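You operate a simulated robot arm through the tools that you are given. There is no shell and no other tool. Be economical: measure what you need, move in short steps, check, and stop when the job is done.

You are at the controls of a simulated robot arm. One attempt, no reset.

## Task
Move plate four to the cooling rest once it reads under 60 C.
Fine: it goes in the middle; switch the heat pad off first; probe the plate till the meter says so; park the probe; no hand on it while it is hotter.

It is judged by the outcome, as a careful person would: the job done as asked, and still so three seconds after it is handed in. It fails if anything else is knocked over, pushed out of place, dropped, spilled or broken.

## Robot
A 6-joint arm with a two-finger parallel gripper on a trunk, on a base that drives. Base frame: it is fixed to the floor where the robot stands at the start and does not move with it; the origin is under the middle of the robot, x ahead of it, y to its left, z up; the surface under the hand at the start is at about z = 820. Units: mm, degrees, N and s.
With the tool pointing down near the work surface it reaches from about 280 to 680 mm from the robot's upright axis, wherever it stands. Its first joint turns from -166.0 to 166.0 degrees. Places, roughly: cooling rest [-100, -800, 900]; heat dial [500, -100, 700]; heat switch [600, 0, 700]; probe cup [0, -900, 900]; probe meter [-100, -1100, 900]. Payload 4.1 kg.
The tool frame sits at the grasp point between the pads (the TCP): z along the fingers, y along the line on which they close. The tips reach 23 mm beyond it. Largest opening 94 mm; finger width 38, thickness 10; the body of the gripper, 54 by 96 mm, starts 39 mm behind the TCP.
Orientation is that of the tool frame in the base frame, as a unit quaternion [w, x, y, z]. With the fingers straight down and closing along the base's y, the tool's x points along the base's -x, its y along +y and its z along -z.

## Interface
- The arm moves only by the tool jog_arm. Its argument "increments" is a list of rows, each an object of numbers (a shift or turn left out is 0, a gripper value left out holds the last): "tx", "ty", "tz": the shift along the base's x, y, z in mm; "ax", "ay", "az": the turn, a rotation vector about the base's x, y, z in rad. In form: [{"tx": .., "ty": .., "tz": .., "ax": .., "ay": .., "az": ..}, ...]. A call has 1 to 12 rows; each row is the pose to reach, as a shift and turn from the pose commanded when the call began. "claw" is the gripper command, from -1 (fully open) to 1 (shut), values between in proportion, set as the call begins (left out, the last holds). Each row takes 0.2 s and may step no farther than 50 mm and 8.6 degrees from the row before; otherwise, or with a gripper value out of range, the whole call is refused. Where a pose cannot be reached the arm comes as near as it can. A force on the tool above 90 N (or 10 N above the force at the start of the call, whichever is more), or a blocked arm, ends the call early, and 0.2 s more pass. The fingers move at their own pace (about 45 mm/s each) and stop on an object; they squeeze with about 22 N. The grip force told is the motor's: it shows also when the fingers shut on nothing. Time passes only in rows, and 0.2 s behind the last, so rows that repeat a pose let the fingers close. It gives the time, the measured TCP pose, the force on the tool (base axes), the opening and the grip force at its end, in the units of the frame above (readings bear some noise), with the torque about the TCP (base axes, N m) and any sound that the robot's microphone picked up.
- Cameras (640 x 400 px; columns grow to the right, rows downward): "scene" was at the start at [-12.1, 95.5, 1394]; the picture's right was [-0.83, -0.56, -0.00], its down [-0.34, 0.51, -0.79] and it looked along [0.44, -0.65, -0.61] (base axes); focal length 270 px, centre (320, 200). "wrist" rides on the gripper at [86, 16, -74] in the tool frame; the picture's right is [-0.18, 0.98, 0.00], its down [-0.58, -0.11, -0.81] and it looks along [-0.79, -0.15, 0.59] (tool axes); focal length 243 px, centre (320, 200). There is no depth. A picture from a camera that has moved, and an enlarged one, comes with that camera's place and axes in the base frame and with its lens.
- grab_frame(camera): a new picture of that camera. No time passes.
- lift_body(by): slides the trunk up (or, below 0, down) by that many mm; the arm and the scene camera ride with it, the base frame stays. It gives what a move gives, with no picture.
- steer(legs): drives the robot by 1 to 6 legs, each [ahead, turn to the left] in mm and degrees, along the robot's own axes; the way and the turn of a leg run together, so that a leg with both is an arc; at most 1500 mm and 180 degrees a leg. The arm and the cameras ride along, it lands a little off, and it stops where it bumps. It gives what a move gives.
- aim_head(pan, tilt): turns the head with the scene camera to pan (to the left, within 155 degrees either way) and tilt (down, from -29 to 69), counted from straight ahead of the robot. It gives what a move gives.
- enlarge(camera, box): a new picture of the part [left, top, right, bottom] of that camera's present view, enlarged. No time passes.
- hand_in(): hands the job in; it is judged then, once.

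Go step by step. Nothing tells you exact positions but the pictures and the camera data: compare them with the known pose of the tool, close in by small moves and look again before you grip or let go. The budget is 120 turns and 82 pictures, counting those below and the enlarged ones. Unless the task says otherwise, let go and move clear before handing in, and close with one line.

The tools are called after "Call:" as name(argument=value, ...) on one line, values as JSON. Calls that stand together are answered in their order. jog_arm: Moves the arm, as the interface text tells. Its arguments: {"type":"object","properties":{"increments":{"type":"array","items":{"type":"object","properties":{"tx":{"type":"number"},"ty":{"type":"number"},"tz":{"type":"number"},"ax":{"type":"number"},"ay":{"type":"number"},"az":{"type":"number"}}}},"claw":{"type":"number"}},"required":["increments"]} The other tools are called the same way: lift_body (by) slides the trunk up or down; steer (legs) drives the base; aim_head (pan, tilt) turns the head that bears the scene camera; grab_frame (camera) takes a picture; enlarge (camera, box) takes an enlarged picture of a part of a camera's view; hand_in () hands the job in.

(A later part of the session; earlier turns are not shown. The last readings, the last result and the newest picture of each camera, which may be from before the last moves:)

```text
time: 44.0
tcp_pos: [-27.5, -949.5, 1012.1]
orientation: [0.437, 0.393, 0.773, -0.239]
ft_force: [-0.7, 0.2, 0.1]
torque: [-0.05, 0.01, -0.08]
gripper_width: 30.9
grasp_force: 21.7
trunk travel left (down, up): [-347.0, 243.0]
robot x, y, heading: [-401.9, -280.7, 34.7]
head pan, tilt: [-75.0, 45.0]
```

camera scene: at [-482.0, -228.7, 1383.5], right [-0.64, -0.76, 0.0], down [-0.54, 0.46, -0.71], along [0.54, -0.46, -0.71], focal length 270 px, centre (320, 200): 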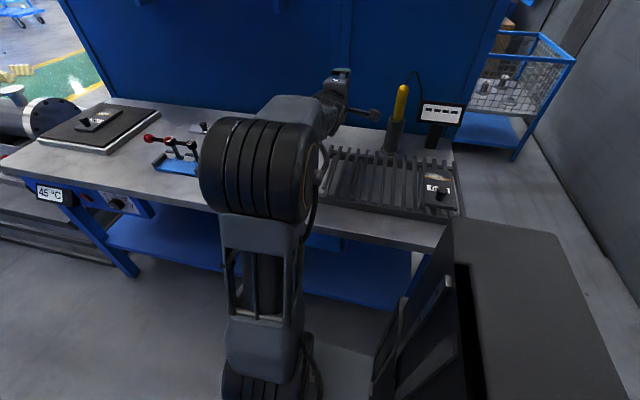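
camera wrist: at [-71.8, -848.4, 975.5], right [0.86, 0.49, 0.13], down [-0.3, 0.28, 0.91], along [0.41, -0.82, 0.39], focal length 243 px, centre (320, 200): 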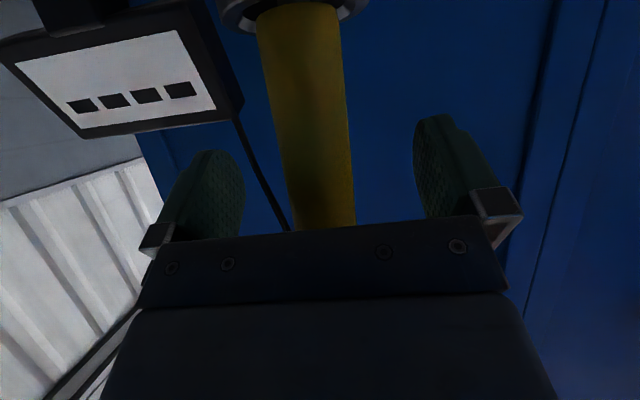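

The probe is gripped (31 mm). I lift it straight up with the trunk and look at it.

Call:
lift_body(by=180)

Call:
grab_frame(camera="scene")

Call:
grab_frame(camera="wrist")

```text
time: 46.0
tcp_pos: [-27.0, -948.1, 1193.4]
orientation: [0.436, 0.393, 0.773, -0.239]
ft_force: [-0.4, 0.7, -1.1]
torque: [0.03, 0.01, 0.01]
gripper_width: 31.0
grasp_force: 22.0
trunk travel left (down, up): [-527.0, 63.0]
robot x, y, heading: [-399.2, -279.1, 34.9]
head pan, tilt: [-75.0, 45.0]
```

```text
45 pictures are left
camera scene: at [-481.9, -229.0, 1563.4], right [-0.64, -0.77, 0.0], down [-0.54, 0.46, -0.71], along [0.54, -0.46, -0.71], focal length 270 px, centre (320, 200)
```

scene: 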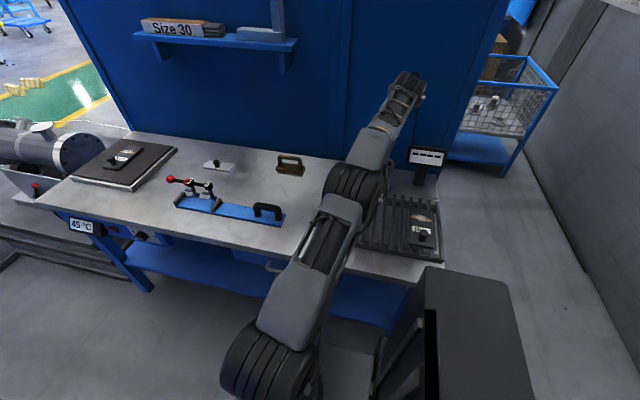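

```text
44 pictures are left
camera wrist: at [-75.5, -850.8, 1156.6], right [0.86, 0.49, 0.13], down [-0.3, 0.28, 0.91], along [0.41, -0.82, 0.39], focal length 243 px, centre (320, 200)
```

wrist: 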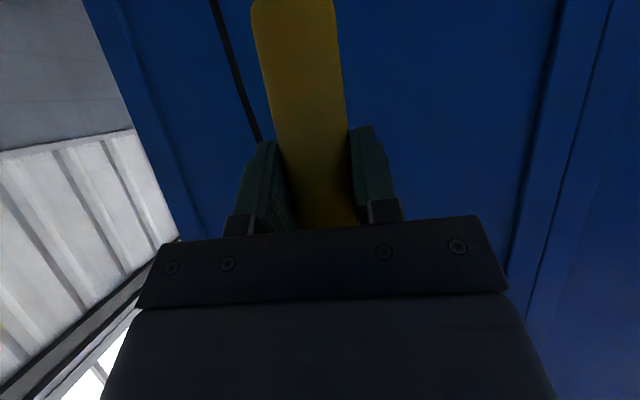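

Probe is out and held firmly. I pull the arm back from the wall to avoid the shelf, then see the tip.

Call:
jog_arm(increments=[{"tx": -25, "ty": 36}, {"tx": -50, "ty": 72}, {"tx": -75, "ty": 109}, {"tx": -100, "ty": 146}, {"tx": -125, "ty": 182}, {"tx": -147, "ty": 214}])

Call:
grab_frame(camera="scene")

```text
time: 47.4
tcp_pos: [-176.5, -733.9, 1192.6]
orientation: [0.437, 0.393, 0.773, -0.24]
ft_force: [-0.4, 0.0, -1.1]
torque: [-0.01, 0.02, -0.04]
gripper_width: 30.9
grasp_force: 22.2
trunk travel left (down, up): [-527.0, 63.0]
robot x, y, heading: [-397.1, -279.6, 35.1]
head pan, tilt: [-75.0, 45.0]
```

```text
43 pictures are left
camera scene: at [-482.3, -228.1, 1563.4], right [-0.64, -0.77, 0.0], down [-0.54, 0.46, -0.71], along [0.54, -0.46, -0.71], focal length 270 px, centre (320, 200)
```

scene: 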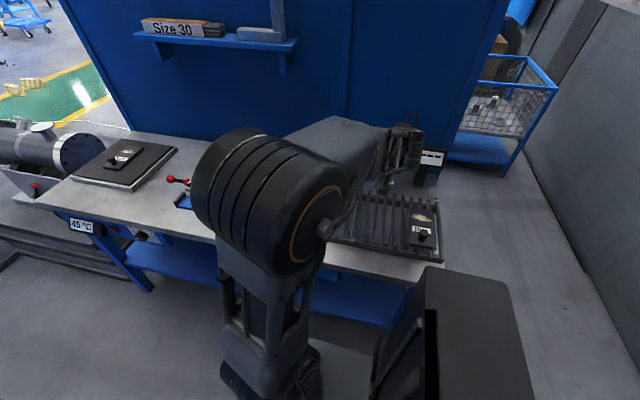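

Now I drive forward towards the heat pad, part of the way first to check how the cable behaves.

Call:
steer(legs=[[400, 0]])

Call:
aim_head(pan=-110, tilt=35)

Call:
grab_frame(camera="scene")

```text
time: 49.8
tcp_pos: [152.3, -507.1, 1192.9]
orientation: [0.437, 0.392, 0.773, -0.24]
ft_force: [0.2, 1.2, -1.3]
torque: [0.03, 0.0, -0.06]
gripper_width: 30.6
grasp_force: 21.5
trunk travel left (down, up): [-527.0, 63.0]
robot x, y, heading: [-72.8, -51.6, 35.1]
head pan, tilt: [-75.0, 45.0]
```

```text
time: 50.9
tcp_pos: [151.1, -506.1, 1192.1]
orientation: [0.438, 0.392, 0.773, -0.238]
ft_force: [0.7, -0.1, -0.9]
torque: [0.02, -0.06, -0.04]
gripper_width: 30.7
grasp_force: 22.6
trunk travel left (down, up): [-527.0, 63.0]
robot x, y, heading: [-68.0, -53.9, 34.9]
head pan, tilt: [-110.0, 35.0]
```

```text
42 pictures are left
camera scene: at [-194.7, -33.3, 1578.3], right [-0.97, -0.26, 0.0], down [-0.15, 0.55, -0.82], along [0.21, -0.79, -0.57], focal length 270 px, centre (320, 200)
```

scene: 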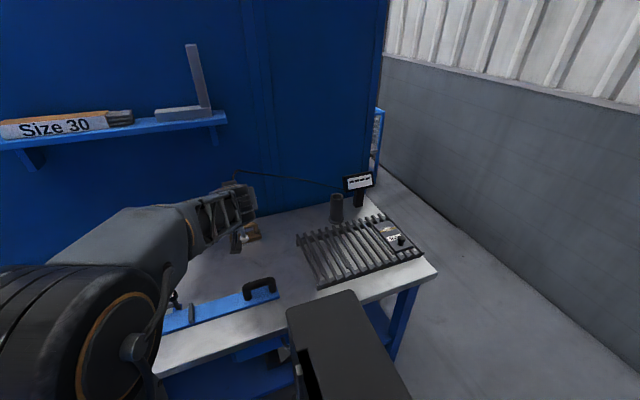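

The cable just stretches along without force. I continue to the pad.

Call:
steer(legs=[[430, 0]])

Call:
aim_head(pan=-55, tilt=42)

Call:
grab_frame(camera="scene")

```text
time: 53.5
tcp_pos: [503.6, -260.8, 1192.3]
orientation: [0.436, 0.394, 0.773, -0.24]
ft_force: [0.1, 0.3, -2.4]
torque: [0.0, 0.02, 0.03]
gripper_width: 29.4
grasp_force: 22.0
trunk travel left (down, up): [-527.0, 63.0]
robot x, y, heading: [280.4, 197.7, 34.8]
head pan, tilt: [-110.0, 35.0]
```

```text
time: 54.7
tcp_pos: [504.2, -260.7, 1192.8]
orientation: [0.437, 0.393, 0.773, -0.24]
ft_force: [0.2, -0.6, -1.3]
torque: [0.05, -0.01, 0.01]
gripper_width: 29.3
grasp_force: 21.3
trunk travel left (down, up): [-527.0, 63.0]
robot x, y, heading: [280.5, 195.8, 34.8]
head pan, tilt: [-55.0, 42.0]
```

```text
41 pictures are left
camera scene: at [213.9, 269.0, 1567.8], right [-0.35, -0.94, 0.0], down [-0.63, 0.23, -0.74], along [0.7, -0.26, -0.67], focal length 270 px, centre (320, 200)
```

scene: 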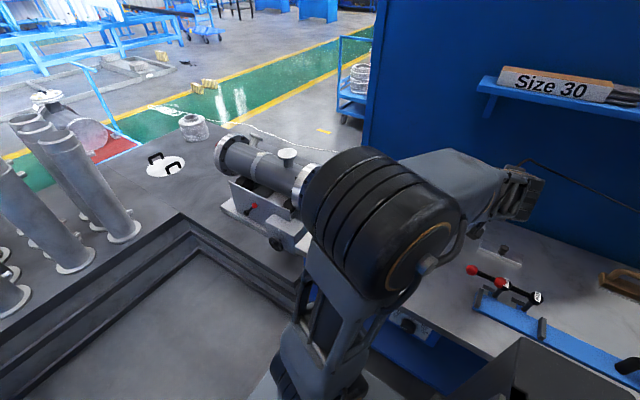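

Grip is steady. I move the probe over plate four (centre estimated at about (805, -192), top near z 865), still high, and look.

Call:
jog_arm(increments=[{"tx": 43, "ty": 10}, {"tx": 86, "ty": 20}, {"tx": 129, "ty": 29}, {"tx": 172, "ty": 39}, {"tx": 215, "ty": 49}, {"tx": 258, "ty": 59}, {"tx": 301, "ty": 69}])

Call:
grab_frame(camera="scene")

```text
time: 56.3
tcp_pos: [805.0, -193.2, 1189.8]
orientation: [0.436, 0.394, 0.773, -0.239]
ft_force: [-0.1, 0.6, -0.8]
torque: [0.04, 0.02, -0.02]
gripper_width: 29.5
grasp_force: 21.9
trunk travel left (down, up): [-527.0, 63.0]
robot x, y, heading: [282.4, 197.0, 34.8]
head pan, tilt: [-55.0, 42.0]
```

```text
40 pictures are left
camera scene: at [214.7, 269.0, 1567.8], right [-0.35, -0.94, 0.0], down [-0.63, 0.23, -0.74], along [0.7, -0.26, -0.67], focal length 270 px, centre (320, 200)
```

scene: 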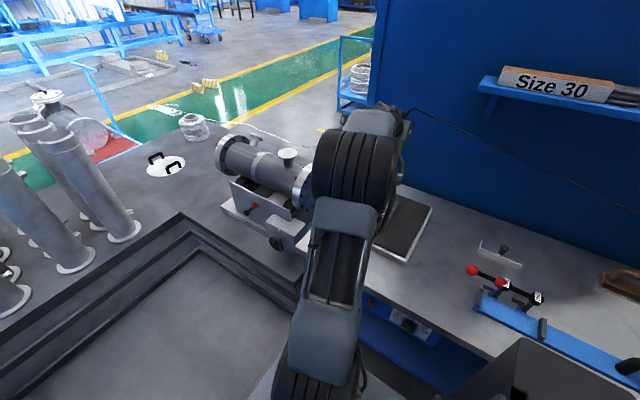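

The arm hides the plate from here. To know the probe's length below the grip, I swing it back into a visible spot and zoom in.

Call:
jog_arm(increments=[{"tx": -43, "ty": -10}, {"tx": -86, "ty": -20}, {"tx": -129, "ty": -29}, {"tx": -172, "ty": -39}, {"tx": -215, "ty": -49}, {"tx": -258, "ty": -59}, {"tx": -301, "ty": -69}, {"tx": -340, "ty": -90}])

Call:
enlarge(camera="scene", box=[420, 120, 640, 320])

```text
time: 58.1
tcp_pos: [466.5, -282.4, 1191.9]
orientation: [0.437, 0.393, 0.773, -0.239]
ft_force: [-0.2, -0.3, -1.3]
torque: [0.03, 0.03, 0.02]
gripper_width: 29.5
grasp_force: 22.5
trunk travel left (down, up): [-527.0, 63.0]
robot x, y, heading: [279.2, 191.8, 34.8]
head pan, tilt: [-55.0, 42.0]
```

```text
2.00 times, centred on (530, 220) of scene
camera zoom: at [213.6, 268.8, 1567.8], right [-0.35, -0.94, 0.0], down [-0.63, 0.23, -0.74], along [0.7, -0.26, -0.67], focal length 539 px, centre (-100, 160)
```

zoom: 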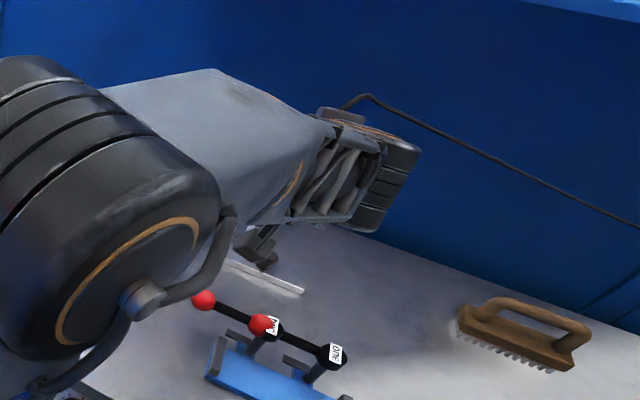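

The gripper hides the probe from this direction. I'll yaw the tool so it points along the bench (approaching the plate from the right), giving me a side view of the probe.

Call:
jog_arm(increments=[{"az": 0.145}, {"az": 0.29}, {"az": 0.435}, {"az": 0.58}, {"az": 0.725}, {"az": 0.87}, {"az": 1.015}, {"az": 1.16}, {"az": 1.305}])

Call:
grab_frame(camera="scene")

```text
time: 60.1
tcp_pos: [464.8, -282.6, 1193.6]
orientation: [0.492, -0.159, 0.853, 0.076]
ft_force: [-0.1, 0.5, -0.8]
torque: [0.02, 0.0, -0.01]
gripper_width: 29.2
grasp_force: 22.4
trunk travel left (down, up): [-527.0, 63.0]
robot x, y, heading: [278.0, 193.5, 34.8]
head pan, tilt: [-55.0, 42.0]
```

```text
38 pictures are left
camera scene: at [214.1, 268.7, 1567.8], right [-0.35, -0.94, 0.0], down [-0.63, 0.23, -0.74], along [0.7, -0.26, -0.67], focal length 270 px, centre (320, 200)
```

scene: 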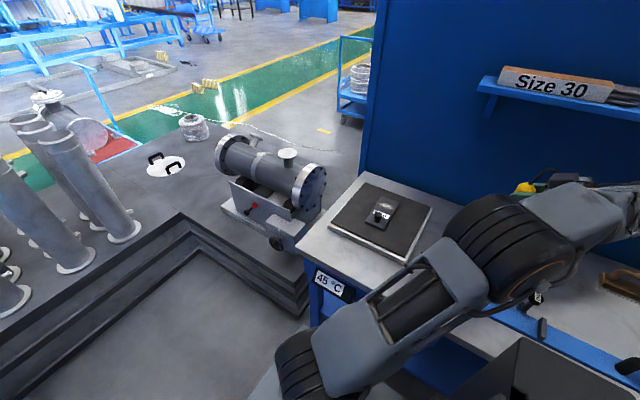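

Now the plate is in clear view and the arm is out of the way. I zoom on the plate and on the probe.

Call:
enlarge(camera="scene", box=[320, 170, 448, 250])

Call:
enlarge(camera="scene", box=[460, 150, 620, 250])

```text
5.00 times, centred on (384, 210) of scene
camera zoom: at [214.1, 268.7, 1567.8], right [-0.35, -0.94, 0.0], down [-0.63, 0.23, -0.74], along [0.7, -0.26, -0.67], focal length 1348 px, centre (0, 150)
```

zoom: 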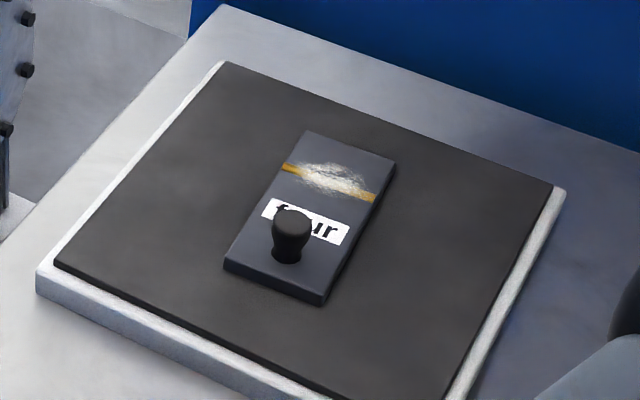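

```text
4.00 times, centred on (540, 200) of scene
camera zoom: at [214.1, 268.7, 1567.8], right [-0.35, -0.94, 0.0], down [-0.63, 0.23, -0.74], along [0.7, -0.26, -0.67], focal length 1078 px, centre (-560, 200)
```

zoom: 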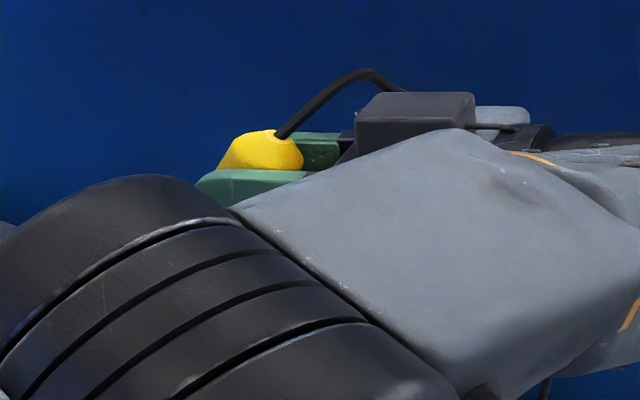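

The plate centre is about (806, -197), long axis along the bench depth, knob at its near end. I move the probe over a clean spot behind the label, about (812, -205), still high.

Call:
jog_arm(increments=[{"tx": 43, "ty": 10}, {"tx": 87, "ty": 19}, {"tx": 130, "ty": 29}, {"tx": 174, "ty": 39}, {"tx": 217, "ty": 48}, {"tx": 260, "ty": 58}, {"tx": 304, "ty": 68}, {"tx": 347, "ty": 77}])

Call:
grab_frame(camera="scene")

```text
time: 61.9
tcp_pos: [811.5, -206.7, 1188.4]
orientation: [0.492, -0.157, 0.853, 0.076]
ft_force: [-0.6, 0.4, -0.8]
torque: [0.0, -0.02, 0.01]
gripper_width: 29.3
grasp_force: 21.7
trunk travel left (down, up): [-527.0, 63.0]
robot x, y, heading: [279.8, 194.1, 34.8]
head pan, tilt: [-55.0, 42.0]
```

```text
35 pictures are left
camera scene: at [214.6, 268.9, 1567.8], right [-0.35, -0.94, 0.0], down [-0.63, 0.23, -0.74], along [0.7, -0.26, -0.67], focal length 270 px, centre (320, 200)
```

scene: 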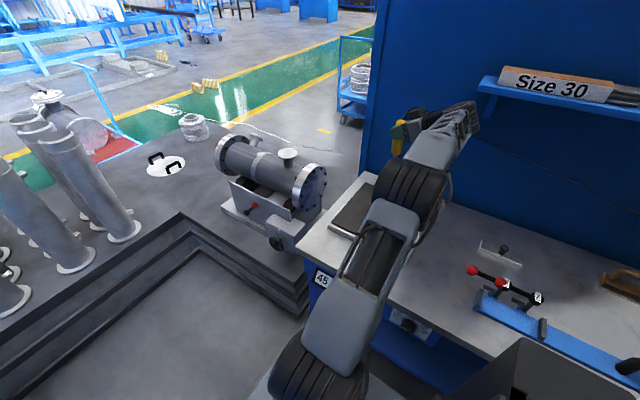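

Call:
enlarge(camera="scene", box=[360, 100, 440, 180])

```text
5.00 times, centred on (400, 140) of scene
camera zoom: at [214.6, 268.9, 1567.8], right [-0.35, -0.94, 0.0], down [-0.63, 0.23, -0.74], along [0.7, -0.26, -0.67], focal length 1348 px, centre (-80, 500)
```

zoom: 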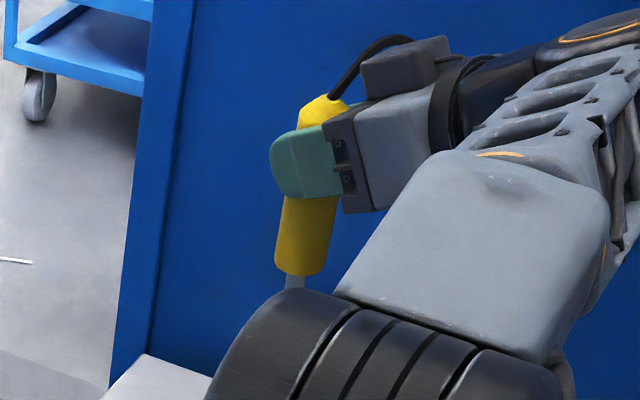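

The probe has a metal needle below the handle and leans slightly. I compensate and lower 100 mm, then look.

Call:
jog_arm(increments=[{"tx": 2, "ty": 4, "tz": -33}, {"tx": 4, "ty": 8, "tz": -66}, {"tx": 4, "ty": 8, "tz": -100}])

Call:
enlarge(camera="scene", box=[340, 120, 468, 240])

```text
time: 62.7
tcp_pos: [816.4, -195.0, 1090.8]
orientation: [0.493, -0.157, 0.853, 0.075]
ft_force: [-0.6, 0.2, -1.0]
torque: [-0.04, -0.01, 0.0]
gripper_width: 29.7
grasp_force: 22.8
trunk travel left (down, up): [-527.0, 63.0]
robot x, y, heading: [278.9, 192.2, 34.6]
head pan, tilt: [-55.0, 42.0]
```

```text
3.33 times, centred on (404, 180) of scene
camera zoom: at [214.2, 268.9, 1567.8], right [-0.35, -0.94, 0.0], down [-0.63, 0.23, -0.74], along [0.7, -0.26, -0.67], focal length 898 px, centre (40, 267)
```

zoom: 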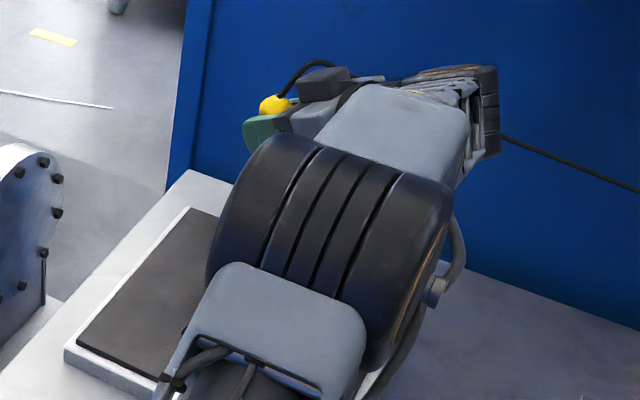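

The elbow hides the tip, but the geometry is known well enough (plate half-width ~37 mm). I lower carefully in small steps, watching the force.

Call:
jog_arm(increments=[{"tz": -15}, {"tz": -25}, {"tz": -30}, {"tz": -35}])

Call:
jog_arm(increments=[{"tz": -3}, {"tz": -6}, {"tz": -6}])

```text
time: 63.7
tcp_pos: [815.1, -196.1, 1058.6]
orientation: [0.493, -0.157, 0.853, 0.075]
ft_force: [-0.8, 0.0, -1.4]
torque: [0.0, 0.01, 0.01]
gripper_width: 29.5
grasp_force: 22.0
trunk travel left (down, up): [-527.0, 63.0]
robot x, y, heading: [280.3, 193.3, 35.0]
head pan, tilt: [-55.0, 42.0]
```

```text
time: 64.5
tcp_pos: [814.7, -196.9, 1051.9]
orientation: [0.492, -0.157, 0.853, 0.074]
ft_force: [-0.5, -0.2, -1.8]
torque: [-0.02, 0.01, 0.02]
gripper_width: 29.2
grasp_force: 22.1
trunk travel left (down, up): [-527.0, 63.0]
robot x, y, heading: [280.3, 195.6, 34.5]
head pan, tilt: [-55.0, 42.0]
```

Call:
jog_arm(increments=[{"tz": -3}, {"tz": -6}, {"tz": -8}, {"tz": -8}])

Call:
jog_arm(increments=[{"tz": -3}, {"tz": -6}, {"tz": -6}])

```text
time: 65.5
tcp_pos: [815.5, -197.8, 1044.3]
orientation: [0.492, -0.157, 0.853, 0.075]
ft_force: [-0.2, -0.5, -0.5]
torque: [0.01, 0.0, 0.0]
gripper_width: 29.6
grasp_force: 22.1
trunk travel left (down, up): [-527.0, 63.0]
robot x, y, heading: [283.5, 194.5, 34.7]
head pan, tilt: [-55.0, 42.0]
```

```text
time: 66.3
tcp_pos: [815.5, -196.4, 1037.5]
orientation: [0.492, -0.157, 0.853, 0.075]
ft_force: [0.1, -0.7, -1.6]
torque: [0.05, 0.01, -0.02]
gripper_width: 29.5
grasp_force: 21.3
trunk travel left (down, up): [-527.0, 63.0]
robot x, y, heading: [280.1, 195.0, 34.9]
head pan, tilt: [-55.0, 42.0]
```

No contact yet; continuing down.

Call:
jog_arm(increments=[{"tz": -3}, {"tz": -6}, {"tz": -6}])

Call:
jog_arm(increments=[{"tz": -3}, {"tz": -5}, {"tz": -5}])

```text
time: 67.1
tcp_pos: [815.3, -197.3, 1030.8]
orientation: [0.493, -0.156, 0.853, 0.075]
ft_force: [0.5, 0.9, -0.8]
torque: [-0.02, -0.02, -0.02]
gripper_width: 29.4
grasp_force: 22.3
trunk travel left (down, up): [-527.0, 63.0]
robot x, y, heading: [279.2, 195.7, 34.7]
head pan, tilt: [-55.0, 42.0]
```

```text
time: 67.9
tcp_pos: [814.6, -196.7, 1025.1]
orientation: [0.492, -0.156, 0.853, 0.074]
ft_force: [0.2, 0.4, -1.3]
torque: [0.01, 0.07, -0.02]
gripper_width: 29.2
grasp_force: 22.5
trunk travel left (down, up): [-527.0, 63.0]
robot x, y, heading: [280.0, 192.4, 34.8]
head pan, tilt: [-55.0, 42.0]
```

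Call:
jog_arm(increments=[{"tz": -4}, {"tz": -8}, {"tz": -8}])

Call:
jog_arm(increments=[{"tz": -4}, {"tz": -7}, {"tz": -7}])

Call:
grab_frame(camera="scene")

```text
time: 68.7
tcp_pos: [815.9, -197.2, 1017.9]
orientation: [0.492, -0.157, 0.853, 0.075]
ft_force: [-0.1, 0.3, -1.1]
torque: [0.01, -0.01, 0.01]
gripper_width: 29.0
grasp_force: 21.6
trunk travel left (down, up): [-527.0, 63.0]
robot x, y, heading: [279.1, 191.9, 34.9]
head pan, tilt: [-55.0, 42.0]
```

```text
time: 69.5
tcp_pos: [815.2, -195.6, 1011.6]
orientation: [0.492, -0.156, 0.853, 0.075]
ft_force: [-0.2, -0.1, -1.6]
torque: [0.02, -0.02, 0.0]
gripper_width: 29.1
grasp_force: 21.8
trunk travel left (down, up): [-527.0, 63.0]
robot x, y, heading: [284.0, 194.6, 34.6]
head pan, tilt: [-55.0, 42.0]
```

```text
32 pictures are left
camera scene: at [214.1, 269.0, 1567.8], right [-0.35, -0.94, 0.0], down [-0.63, 0.23, -0.74], along [0.7, -0.26, -0.67], focal length 270 px, centre (320, 200)
```

scene: 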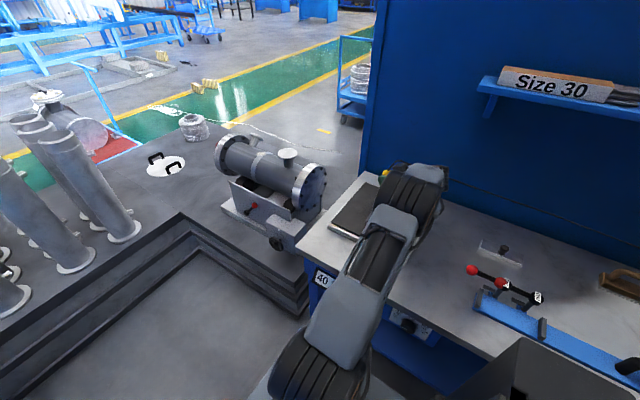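

Call:
jog_arm(increments=[{"tz": -4}, {"tz": -8}, {"tz": -8}])

Call:
jog_arm(increments=[{"tz": -4}, {"tz": -8}, {"tz": -8}])

Call:
jog_arm(increments=[{"tz": -4}, {"tz": -7}, {"tz": -7}])

```text
time: 70.3
tcp_pos: [815.4, -196.3, 1005.9]
orientation: [0.494, -0.157, 0.852, 0.074]
ft_force: [0.7, -0.9, 16.5]
torque: [0.04, -0.16, 0.05]
gripper_width: 29.5
grasp_force: 22.1
trunk travel left (down, up): [-527.0, 63.0]
robot x, y, heading: [279.6, 195.3, 34.7]
head pan, tilt: [-55.0, 42.0]
```

```text
time: 71.1
tcp_pos: [814.9, -197.9, 996.0]
orientation: [0.493, -0.157, 0.852, 0.074]
ft_force: [-1.0, -2.3, 16.1]
torque: [-0.16, -0.07, -0.03]
gripper_width: 29.2
grasp_force: 21.6
trunk travel left (down, up): [-527.0, 63.0]
robot x, y, heading: [279.5, 194.3, 35.0]
head pan, tilt: [-55.0, 42.0]
```

```text
time: 71.9
tcp_pos: [814.7, -196.0, 990.0]
orientation: [0.494, -0.157, 0.852, 0.075]
ft_force: [0.3, 0.7, 15.6]
torque: [0.15, -0.08, 0.01]
gripper_width: 29.4
grasp_force: 22.3
trunk travel left (down, up): [-527.0, 63.0]
robot x, y, heading: [277.6, 196.3, 34.9]
head pan, tilt: [-55.0, 42.0]
```

Contact was made at about TCP z 1007 (the handle then slid slightly in the grip at 16 N). Now I look at the meter.

Call:
aim_head(pan=-118, tilt=25)

Call:
grab_frame(camera="scene")

```text
time: 73.2
tcp_pos: [813.8, -197.3, 989.2]
orientation: [0.493, -0.157, 0.852, 0.075]
ft_force: [0.9, 1.5, 14.4]
torque: [0.26, -0.2, -0.02]
gripper_width: 29.1
grasp_force: 22.0
trunk travel left (down, up): [-527.0, 63.0]
robot x, y, heading: [283.7, 195.0, 34.7]
head pan, tilt: [-118.0, 25.0]
```

```text
31 pictures are left
camera scene: at [145.3, 207.6, 1593.9], right [-0.99, -0.12, 0.0], down [-0.05, 0.42, -0.91], along [0.11, -0.9, -0.42], focal length 270 px, centre (320, 200)
```

scene: 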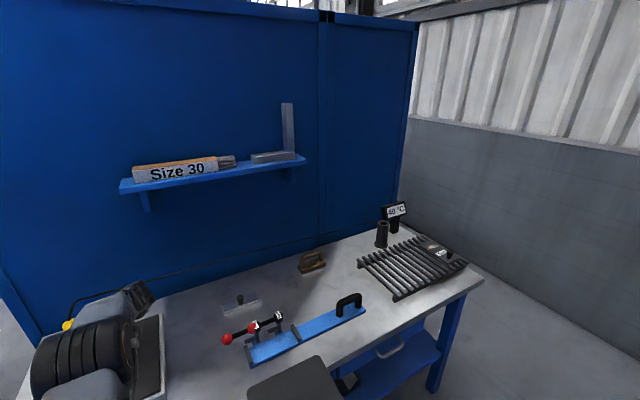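

Call:
enlarge(camera="scene", box=[380, 198, 412, 218])

```text
16.00 times, centred on (396, 208) of scene
camera zoom: at [145.3, 207.6, 1593.9], right [-0.99, -0.12, 0.0], down [-0.05, 0.42, -0.91], along [0.11, -0.9, -0.42], focal length 4312 px, centre (-896, 72)
```

zoom: 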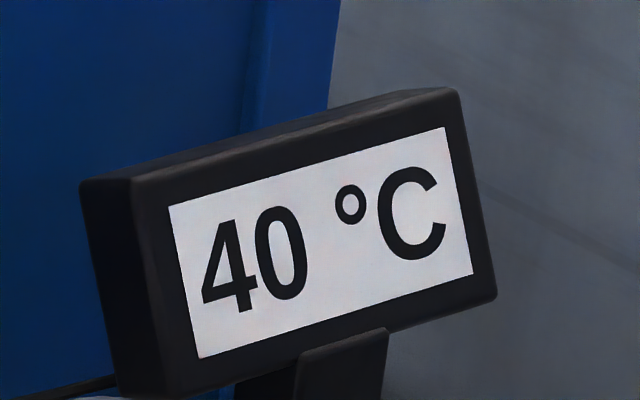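

The meter reads 40 °C, but that equals the pad display, so I want to be sure the tip is on the plate and not the pad. I'll do a touch comparison 75 mm to the right, on the bare pad.

Call:
jog_arm(increments=[{"tz": 15}, {"tz": 25}, {"tx": -31, "ty": -21, "tz": 25}, {"tx": -62, "ty": -42, "tz": 25}, {"tx": -62, "ty": -42, "tz": 10}, {"tx": -62, "ty": -42, "tz": 6}])

Call:
jog_arm(increments=[{"tz": -3}, {"tz": -5}, {"tz": -5}])

Call:
jog_arm(increments=[{"tz": -3}, {"tz": -5}, {"tz": -5}])

Call:
jog_arm(increments=[{"tz": -3}, {"tz": -5}, {"tz": -5}])

```text
time: 74.7
tcp_pos: [752.9, -238.7, 994.7]
orientation: [0.492, -0.157, 0.853, 0.075]
ft_force: [1.6, 0.2, -1.4]
torque: [-0.01, -0.02, 0.02]
gripper_width: 29.2
grasp_force: 22.3
trunk travel left (down, up): [-527.0, 63.0]
robot x, y, heading: [280.0, 193.0, 34.9]
head pan, tilt: [-118.0, 25.0]
```

```text
time: 75.5
tcp_pos: [753.5, -239.0, 990.2]
orientation: [0.492, -0.157, 0.853, 0.075]
ft_force: [0.1, 0.0, -2.1]
torque: [0.02, 0.04, 0.02]
gripper_width: 29.6
grasp_force: 21.6
trunk travel left (down, up): [-527.0, 63.0]
robot x, y, heading: [279.5, 192.1, 34.6]
head pan, tilt: [-118.0, 25.0]
```

```text
time: 76.2
tcp_pos: [752.9, -239.6, 984.0]
orientation: [0.493, -0.157, 0.853, 0.075]
ft_force: [0.4, -0.4, -1.0]
torque: [-0.02, 0.0, -0.01]
gripper_width: 29.1
grasp_force: 22.1
trunk travel left (down, up): [-527.0, 63.0]
robot x, y, heading: [277.3, 196.1, 34.6]
head pan, tilt: [-118.0, 25.0]
```

```text
time: 77.0
tcp_pos: [753.7, -239.0, 979.1]
orientation: [0.492, -0.157, 0.853, 0.075]
ft_force: [0.1, 0.2, -1.2]
torque: [-0.03, 0.01, -0.02]
gripper_width: 28.9
grasp_force: 22.0
trunk travel left (down, up): [-527.0, 63.0]
robot x, y, heading: [279.5, 196.4, 35.0]
head pan, tilt: [-118.0, 25.0]
```

At z 979 there's still no contact here, over 10 mm lower than before, so the earlier contact was on the plate. I return to the plate and hold longer to make sure the reading has settled.

Call:
jog_arm(increments=[{"tz": 15}, {"tz": 28}, {"tx": 31, "ty": 21, "tz": 28}, {"tx": 62, "ty": 42, "tz": 28}, {"tx": 62, "ty": 42, "tz": 16}, {"tx": 62, "ty": 42, "tz": 11}, {"tx": 62, "ty": 42, "tz": 8}])

Call:
jog_arm(increments=[{"tz": -2}, {"tz": -2}, {"tz": -2}, {"tz": -2}, {"tz": -2}, {"tz": -2}, {"tz": -2}, {"tz": -2}, {"tz": -2}, {"tz": -2}, {"tz": -2}, {"tz": -2}])

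Call:
enlarge(camera="scene", box=[380, 198, 412, 218])

```text
time: 78.7
tcp_pos: [815.3, -196.6, 989.2]
orientation: [0.493, -0.157, 0.852, 0.075]
ft_force: [-0.9, 1.1, 5.8]
torque: [0.17, -0.06, -0.04]
gripper_width: 29.3
grasp_force: 22.4
trunk travel left (down, up): [-527.0, 63.0]
robot x, y, heading: [279.7, 197.1, 34.9]
head pan, tilt: [-118.0, 25.0]
```

```text
time: 81.2
tcp_pos: [814.5, -197.7, 987.6]
orientation: [0.493, -0.157, 0.852, 0.074]
ft_force: [1.2, -4.0, 17.0]
torque: [-0.23, -0.13, -0.01]
gripper_width: 29.2
grasp_force: 22.1
trunk travel left (down, up): [-527.0, 63.0]
robot x, y, heading: [278.8, 193.8, 34.9]
head pan, tilt: [-118.0, 25.0]
```

```text
16.00 times, centred on (396, 208) of scene
camera zoom: at [145.1, 207.0, 1593.9], right [-0.99, -0.12, 0.0], down [-0.05, 0.42, -0.91], along [0.11, -0.9, -0.42], focal length 4312 px, centre (-896, 72)
```

zoom: 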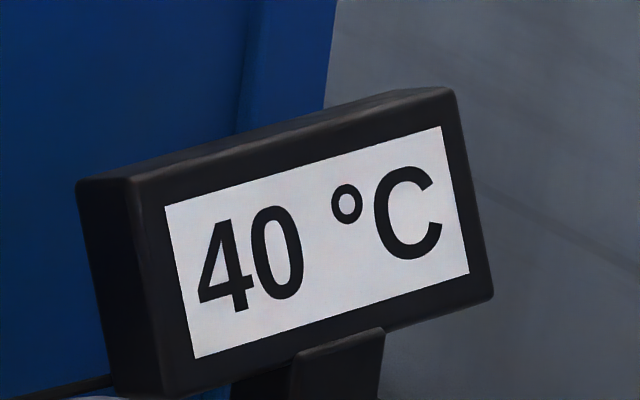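

Call:
jog_arm(increments=[{}, {}, {}, {}, {}, {}, {}, {}, {}, {}, {}, {}])

Call:
enlarge(camera="scene", box=[380, 198, 412, 218])

```text
time: 83.8
tcp_pos: [815.1, -196.3, 987.2]
orientation: [0.494, -0.157, 0.852, 0.075]
ft_force: [-0.4, -1.1, 13.4]
torque: [-0.03, 0.02, -0.01]
gripper_width: 29.1
grasp_force: 22.5
trunk travel left (down, up): [-527.0, 63.0]
robot x, y, heading: [280.4, 193.3, 34.9]
head pan, tilt: [-118.0, 25.0]
```

```text
16.00 times, centred on (396, 208) of scene
camera zoom: at [145.2, 207.1, 1593.9], right [-0.99, -0.12, 0.0], down [-0.05, 0.42, -0.91], along [0.11, -0.9, -0.42], focal length 4312 px, centre (-896, 72)
```

zoom: 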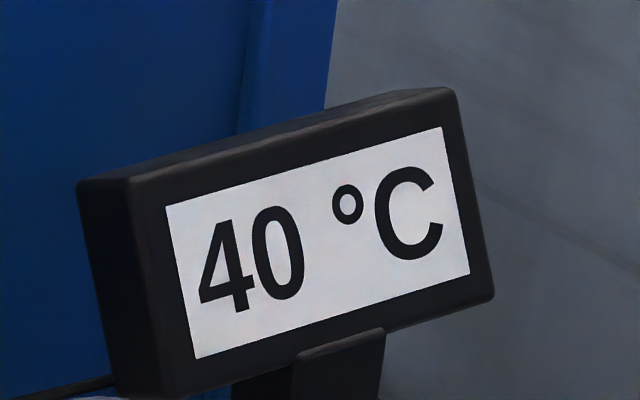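

The plate reads a steady 40 °C, well under 60. Now I park the probe: lift, swing the arm back, and restore the tool yaw.

Call:
jog_arm(increments=[{"tz": 45}, {"tz": 90}, {"tz": 135}, {"tz": 180}, {"tx": -43, "ty": -11, "tz": 190}, {"tx": -87, "ty": -21, "tz": 200}, {"tx": -130, "ty": -32, "tz": 206}, {"tx": -174, "ty": -43, "tz": 206}, {"tx": -218, "ty": -54, "tz": 206}, {"tx": -262, "ty": -64, "tz": 206}, {"tx": -306, "ty": -75, "tz": 206}, {"tx": -349, "ty": -86, "tz": 206}])

Call:
jog_arm(increments=[{"az": -0.145}, {"az": -0.29}, {"az": -0.435}, {"az": -0.58}, {"az": -0.725}, {"az": -0.87}, {"az": -1.015}, {"az": -1.16}, {"az": -1.305}])

Call:
steer(legs=[[-830, 0]])

```text
time: 86.5
tcp_pos: [462.5, -281.2, 1192.3]
orientation: [0.492, -0.157, 0.853, 0.075]
ft_force: [-1.0, -0.4, -1.3]
torque: [0.03, 0.02, -0.03]
gripper_width: 29.5
grasp_force: 21.9
trunk travel left (down, up): [-527.0, 63.0]
robot x, y, heading: [278.9, 195.3, 34.8]
head pan, tilt: [-118.0, 25.0]
```

```text
time: 88.5
tcp_pos: [465.4, -282.6, 1193.0]
orientation: [0.437, 0.394, 0.772, -0.24]
ft_force: [0.9, -0.7, -1.5]
torque: [0.01, 0.01, 0.0]
gripper_width: 29.3
grasp_force: 22.0
trunk travel left (down, up): [-527.0, 63.0]
robot x, y, heading: [282.7, 194.3, 34.9]
head pan, tilt: [-118.0, 25.0]
```

```text
time: 92.9
tcp_pos: [-226.2, -755.1, 1190.9]
orientation: [0.435, 0.398, 0.771, -0.242]
ft_force: [0.5, 0.7, -1.7]
torque: [-0.01, 0.0, -0.04]
gripper_width: 29.2
grasp_force: 21.8
trunk travel left (down, up): [-527.0, 63.0]
robot x, y, heading: [-404.0, -277.8, 33.8]
head pan, tilt: [-118.0, 25.0]
```

I'm back at the probe station. I yaw the tool 40° so I can see the probe from the side, and move it near the cup, still high.

Call:
jog_arm(increments=[{"tx": 31, "ty": -26, "az": -0.14}, {"tx": 62, "ty": -51, "az": -0.28}, {"tx": 93, "ty": -77, "az": -0.42}, {"tx": 123, "ty": -103, "az": -0.56}, {"tx": 154, "ty": -128, "az": -0.7}])

Call:
aim_head(pan=-95, tilt=32)

Call:
enlarge(camera="scene", box=[220, 90, 420, 215])

```text
time: 94.1
tcp_pos: [-69.7, -883.5, 1188.8]
orientation: [0.324, 0.639, 0.587, -0.377]
ft_force: [0.8, 0.2, -1.0]
torque: [0.02, 0.01, 0.03]
gripper_width: 29.2
grasp_force: 22.0
out of reach, approached as far as the arm can: row 2
trunk travel left (down, up): [-527.0, 63.0]
robot x, y, heading: [-404.4, -276.9, 33.8]
head pan, tilt: [-118.0, 25.0]
```

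```text
time: 94.9
tcp_pos: [-72.0, -882.8, 1191.4]
orientation: [0.325, 0.638, 0.587, -0.377]
ft_force: [-0.2, 0.4, -1.5]
torque: [0.03, 0.01, 0.0]
gripper_width: 29.3
grasp_force: 21.4
trunk travel left (down, up): [-527.0, 63.0]
robot x, y, heading: [-404.3, -276.9, 33.9]
head pan, tilt: [-95.0, 32.0]
```

```text
3.20 times, centred on (320, 152) of scene
camera zoom: at [-504.8, -247.6, 1583.0], right [-0.87, -0.48, 0.0], down [-0.26, 0.46, -0.85], along [0.41, -0.74, -0.53], focal length 862 px, centre (320, 352)
```

zoom: 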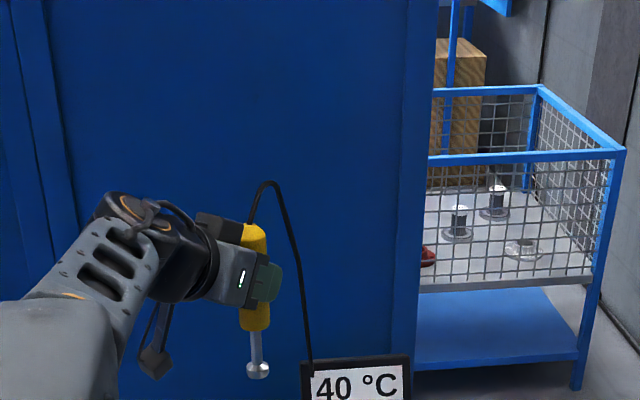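

Clear view: the needle with its foot hangs straight, tip about 10 mm ahead of the TCP and 119 mm below. I move it above the cup and lower to just above the rim.

Call:
jog_arm(increments=[{"tx": 23, "ty": -26}, {"tx": 47, "ty": -52}, {"tx": 47, "ty": -52, "tz": -40}, {"tx": 47, "ty": -52, "tz": -80}, {"tx": 47, "ty": -52, "tz": -105}, {"tx": 47, "ty": -52, "tz": -105}])

Call:
enlarge(camera="scene", box=[240, 120, 400, 220])

```text
time: 96.3
tcp_pos: [-25.5, -935.5, 1087.9]
orientation: [0.325, 0.638, 0.587, -0.377]
ft_force: [-0.1, 0.8, -1.0]
torque: [0.02, -0.03, -0.02]
gripper_width: 29.4
grasp_force: 21.4
out of reach, approached as far as the arm can: row 2, 3
trunk travel left (down, up): [-527.0, 63.0]
robot x, y, heading: [-404.1, -275.3, 34.0]
head pan, tilt: [-95.0, 32.0]
```

```text
4.00 times, centred on (320, 170) of scene
camera zoom: at [-504.5, -247.9, 1583.0], right [-0.87, -0.48, 0.0], down [-0.26, 0.46, -0.85], along [0.41, -0.74, -0.53], focal length 1078 px, centre (320, 320)
```

zoom: 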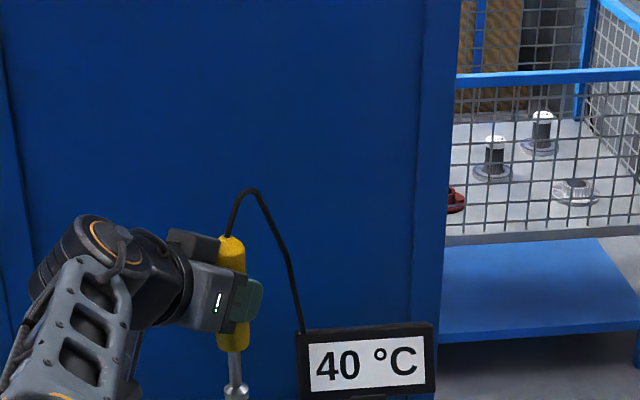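

Call:
enlarge(camera="scene", box=[250, 170, 350, 260])

```text
4.44 times, centred on (300, 215) of scene
camera zoom: at [-504.5, -247.9, 1583.0], right [-0.87, -0.48, 0.0], down [-0.26, 0.46, -0.85], along [0.41, -0.74, -0.53], focal length 1198 px, centre (409, 133)
```

zoom: 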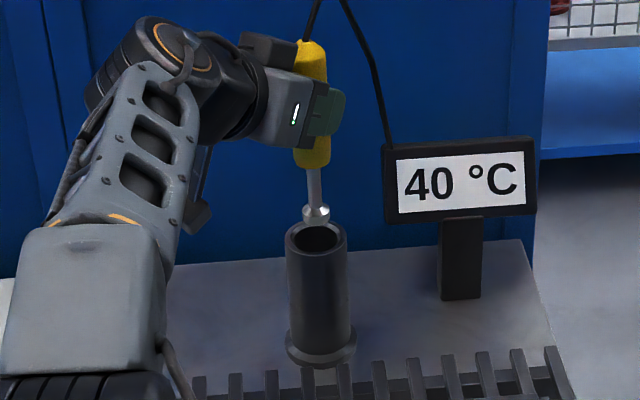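

The foot is right over the cup opening. I lower it in, slowly near the end.

Call:
jog_arm(increments=[{"tz": -20}, {"tz": -40}, {"tz": -60}, {"tz": -75}, {"tz": -85}, {"tz": -85}])

Call:
jog_arm(increments=[{"tz": -4}, {"tz": -8}, {"tz": -8}])

Call:
jog_arm(increments=[{"tz": -3}, {"tz": -6}, {"tz": -6}])

Call:
enlarge(camera="scene", box=[250, 170, 350, 260])

```text
time: 97.7
tcp_pos: [-23.4, -935.5, 1002.2]
orientation: [0.327, 0.638, 0.587, -0.377]
ft_force: [1.6, -1.5, 5.3]
torque: [-0.26, -0.19, 0.0]
gripper_width: 29.5
grasp_force: 21.7
trunk travel left (down, up): [-527.0, 63.0]
robot x, y, heading: [-409.1, -275.5, 33.7]
head pan, tilt: [-95.0, 32.0]
```

```text
time: 98.5
tcp_pos: [-25.0, -935.2, 997.4]
orientation: [0.327, 0.638, 0.586, -0.378]
ft_force: [0.6, -1.7, 15.9]
torque: [-0.26, -0.2, -0.04]
gripper_width: 28.9
grasp_force: 21.9
trunk travel left (down, up): [-527.0, 63.0]
robot x, y, heading: [-404.9, -273.5, 34.1]
head pan, tilt: [-95.0, 32.0]
```

```text
time: 99.3
tcp_pos: [-23.6, -934.4, 989.4]
orientation: [0.327, 0.638, 0.586, -0.377]
ft_force: [1.9, 0.6, 15.6]
torque: [-0.09, -0.21, 0.04]
gripper_width: 29.5
grasp_force: 22.2
trunk travel left (down, up): [-527.0, 63.0]
robot x, y, heading: [-402.4, -274.3, 34.1]
head pan, tilt: [-95.0, 32.0]
```

```text
4.44 times, centred on (300, 215) of scene
camera zoom: at [-505.7, -245.7, 1582.9], right [-0.87, -0.49, 0.0], down [-0.26, 0.46, -0.85], along [0.41, -0.74, -0.53], focal length 1198 px, centre (409, 133)
```

zoom: 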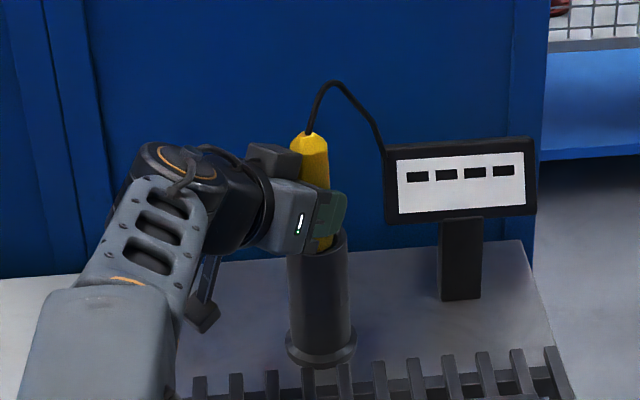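

The meter went back to "----": the probe is seated in the cup. I open the fingers part way and back out.

Call:
jog_arm(claw=-0.3, increments=[{}, {}, {}, {}])

Call:
jog_arm(increments=[{"tx": 2, "ty": 20}, {"tx": 4, "ty": 45}, {"tx": 8, "ty": 85}, {"tx": 11, "ty": 120, "tz": 30}, {"tx": 15, "ty": 160, "tz": 60}])

Call:
grab_frame(camera="scene")

```text
time: 100.3
tcp_pos: [-23.9, -934.9, 987.1]
orientation: [0.325, 0.639, 0.586, -0.378]
ft_force: [0.0, 0.0, -0.2]
torque: [-0.02, 0.02, 0.05]
gripper_width: 61.1
grasp_force: 0.0
trunk travel left (down, up): [-527.0, 63.0]
robot x, y, heading: [-403.8, -276.3, 34.0]
head pan, tilt: [-95.0, 32.0]
```

```text
refused: row 5 steps farther than a row can; nothing moved
```

```text
23 pictures are left
camera scene: at [-504.8, -247.5, 1582.9], right [-0.87, -0.48, 0.0], down [-0.26, 0.46, -0.85], along [0.41, -0.74, -0.53], focal length 270 px, centre (320, 200)
```

scene: 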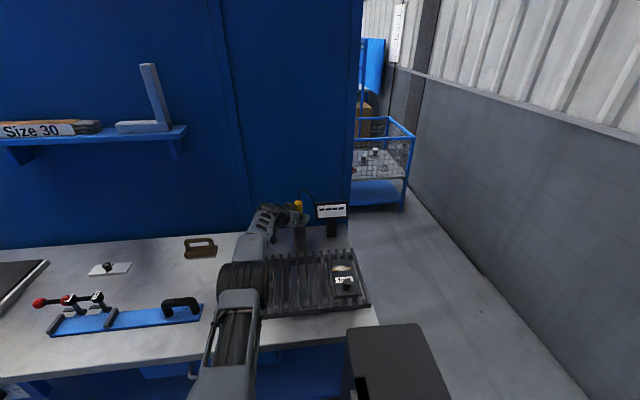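

Call:
jog_arm(increments=[{"tx": 2, "ty": 20}, {"tx": 4, "ty": 45}, {"tx": 8, "ty": 85}, {"tx": 11, "ty": 115, "tz": 30}, {"tx": 15, "ty": 145, "tz": 60}, {"tx": 15, "ty": 145, "tz": 100}, {"tx": 15, "ty": 145, "tz": 145}])

Call:
jog_arm(increments=[{"az": 0.14, "tx": -15, "ty": 21}, {"az": 0.28, "tx": -30, "ty": 42}, {"az": 0.42, "tx": -45, "ty": 63}, {"az": 0.56, "tx": -60, "ty": 84}, {"az": 0.7, "tx": -75, "ty": 105}])

Call:
jog_arm(increments=[{"ax": 0.108, "ay": 0.074}, {"ax": 0.216, "ay": 0.148}, {"ax": 0.324, "ay": 0.222}, {"ax": 0.432, "ay": 0.297}, {"ax": 0.54, "ay": 0.371}, {"ax": 0.647, "ay": 0.445}, {"ax": 0.755, "ay": 0.519}, {"ax": 0.863, "ay": 0.593}])

Call:
grab_frame(camera="scene")

```text
time: 101.9
tcp_pos: [-10.9, -789.3, 1133.4]
orientation: [0.326, 0.638, 0.586, -0.377]
ft_force: [0.3, -0.1, -0.1]
torque: [-0.03, 0.0, -0.03]
gripper_width: 60.9
grasp_force: 0.1
trunk travel left (down, up): [-527.0, 63.0]
robot x, y, heading: [-403.6, -275.2, 34.1]
head pan, tilt: [-95.0, 32.0]
```

```text
time: 103.1
tcp_pos: [-60.7, -672.2, 1128.7]
orientation: [0.431, 0.411, 0.763, -0.251]
ft_force: [0.0, 1.1, 0.0]
torque: [0.01, 0.01, 0.0]
gripper_width: 61.3
grasp_force: 0.0
out of reach, approached as far as the arm can: row 5
trunk travel left (down, up): [-527.0, 63.0]
robot x, y, heading: [-403.8, -274.1, 33.8]
head pan, tilt: [-95.0, 32.0]
```

```text
time: 104.9
tcp_pos: [-60.2, -673.5, 1129.2]
orientation: [-0.006, 0.455, 0.89, -0.004]
ft_force: [0.5, 0.7, -0.1]
torque: [0.03, -0.01, -0.01]
gripper_width: 61.0
grasp_force: 0.0
out of reach, approached as far as the arm can: row 1, 2, 3, 4
trunk travel left (down, up): [-527.0, 63.0]
robot x, y, heading: [-405.6, -275.7, 34.0]
head pan, tilt: [-95.0, 32.0]
```

```text
22 pictures are left
camera scene: at [-504.6, -247.8, 1583.0], right [-0.87, -0.49, 0.0], down [-0.26, 0.46, -0.85], along [0.41, -0.74, -0.53], focal length 270 px, centre (320, 200)
```

scene: 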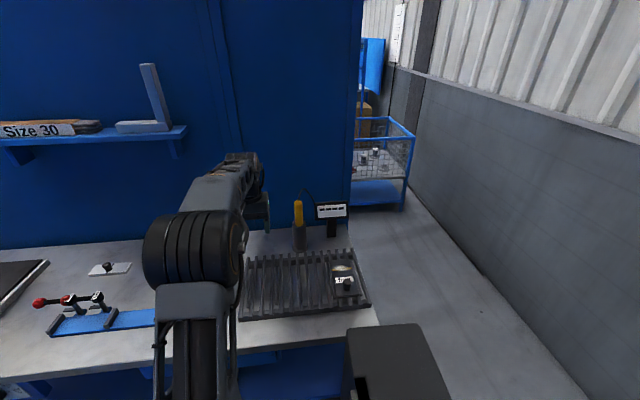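

The probe stands in its cup and the tool points down. I take one close look at the rest to fix its middle.

Call:
enlarge(camera="scene", box=[226, 230, 386, 330])

```text
4.00 times, centred on (306, 280) of scene
camera zoom: at [-504.6, -247.8, 1583.0], right [-0.87, -0.49, 0.0], down [-0.26, 0.46, -0.85], along [0.41, -0.74, -0.53], focal length 1078 px, centre (376, -120)
```

zoom: 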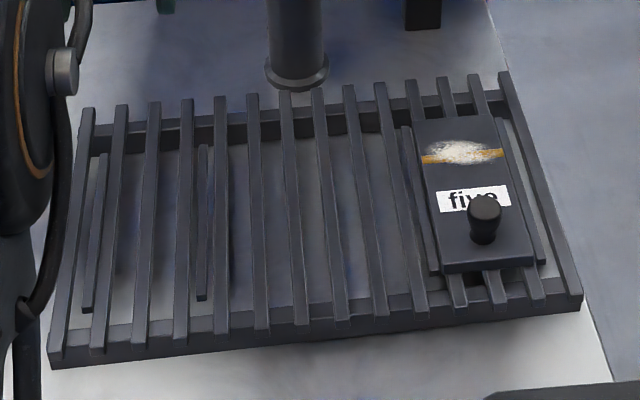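

The rest's middle is at about (-142, -786), top z ≈ 855, with free space between the guides for four, aligned like five. Now I drive back to the heat pad.

Call:
steer(legs=[[830, 0.8]])

Call:
aim_head(pan=-50, tilt=42)

Call:
grab_frame(camera="scene")

```text
time: 109.4
tcp_pos: [637.7, -193.4, 1129.9]
orientation: [-0.005, 0.449, 0.894, -0.005]
ft_force: [0.0, -0.6, -0.1]
torque: [0.0, 0.0, 0.05]
gripper_width: 60.9
grasp_force: 0.0
trunk travel left (down, up): [-527.0, 63.0]
robot x, y, heading: [287.2, 204.5, 34.7]
head pan, tilt: [-95.0, 32.0]
```

```text
time: 110.5
tcp_pos: [638.8, -192.3, 1130.2]
orientation: [-0.005, 0.448, 0.894, -0.004]
ft_force: [0.0, 0.2, -0.2]
torque: [0.02, 0.01, 0.01]
gripper_width: 61.1
grasp_force: 0.0
trunk travel left (down, up): [-527.0, 63.0]
robot x, y, heading: [288.0, 206.1, 35.1]
head pan, tilt: [-50.0, 42.0]
```

```text
20 pictures are left
camera scene: at [224.6, 282.8, 1567.8], right [-0.26, -0.97, 0.0], down [-0.65, 0.17, -0.74], along [0.72, -0.19, -0.67], focal length 270 px, centre (320, 200)
```

scene: 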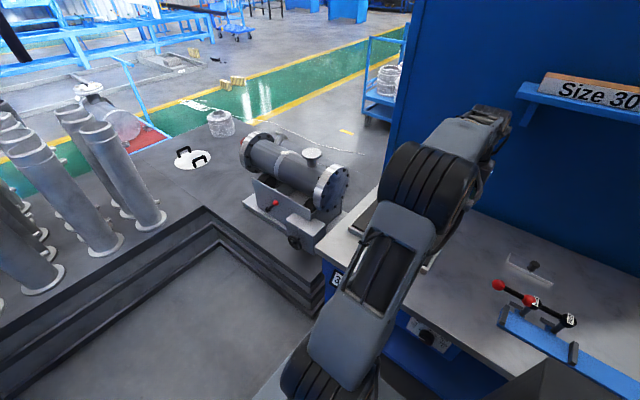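

Call:
enlarge(camera="scene", box=[316, 250, 456, 350])

Call:
grab_frame(camera="wrist")

```text
4.00 times, centred on (386, 300) of scene
camera zoom: at [224.6, 282.8, 1567.8], right [-0.26, -0.97, 0.0], down [-0.65, 0.17, -0.74], along [0.72, -0.19, -0.67], focal length 1078 px, centre (56, -200)
```

zoom: 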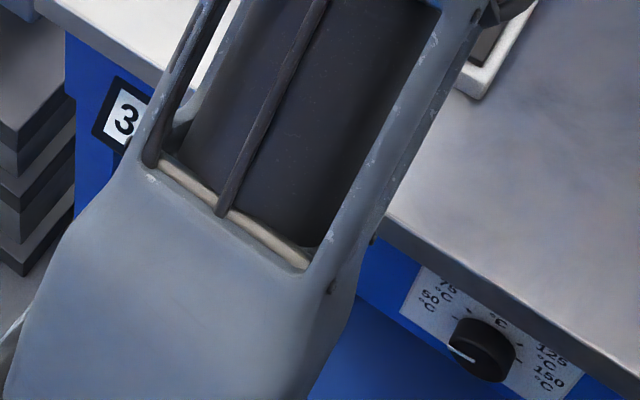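

```text
18 pictures are left
camera wrist: at [603.2, -112.9, 1205.2], right [0.9, 0.44, -0.01], down [0.27, -0.53, 0.81], along [0.35, -0.73, -0.59], focal length 243 px, centre (320, 200)
```

wrist: 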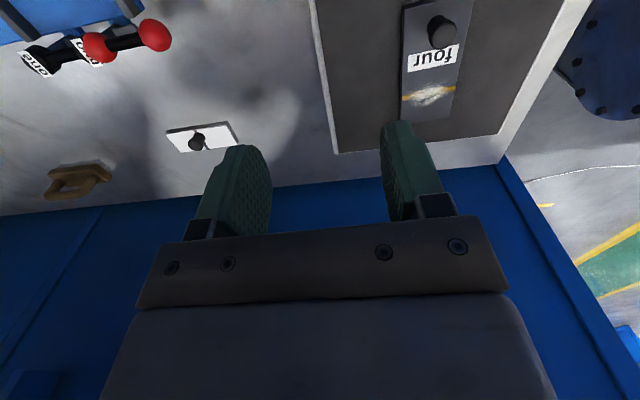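

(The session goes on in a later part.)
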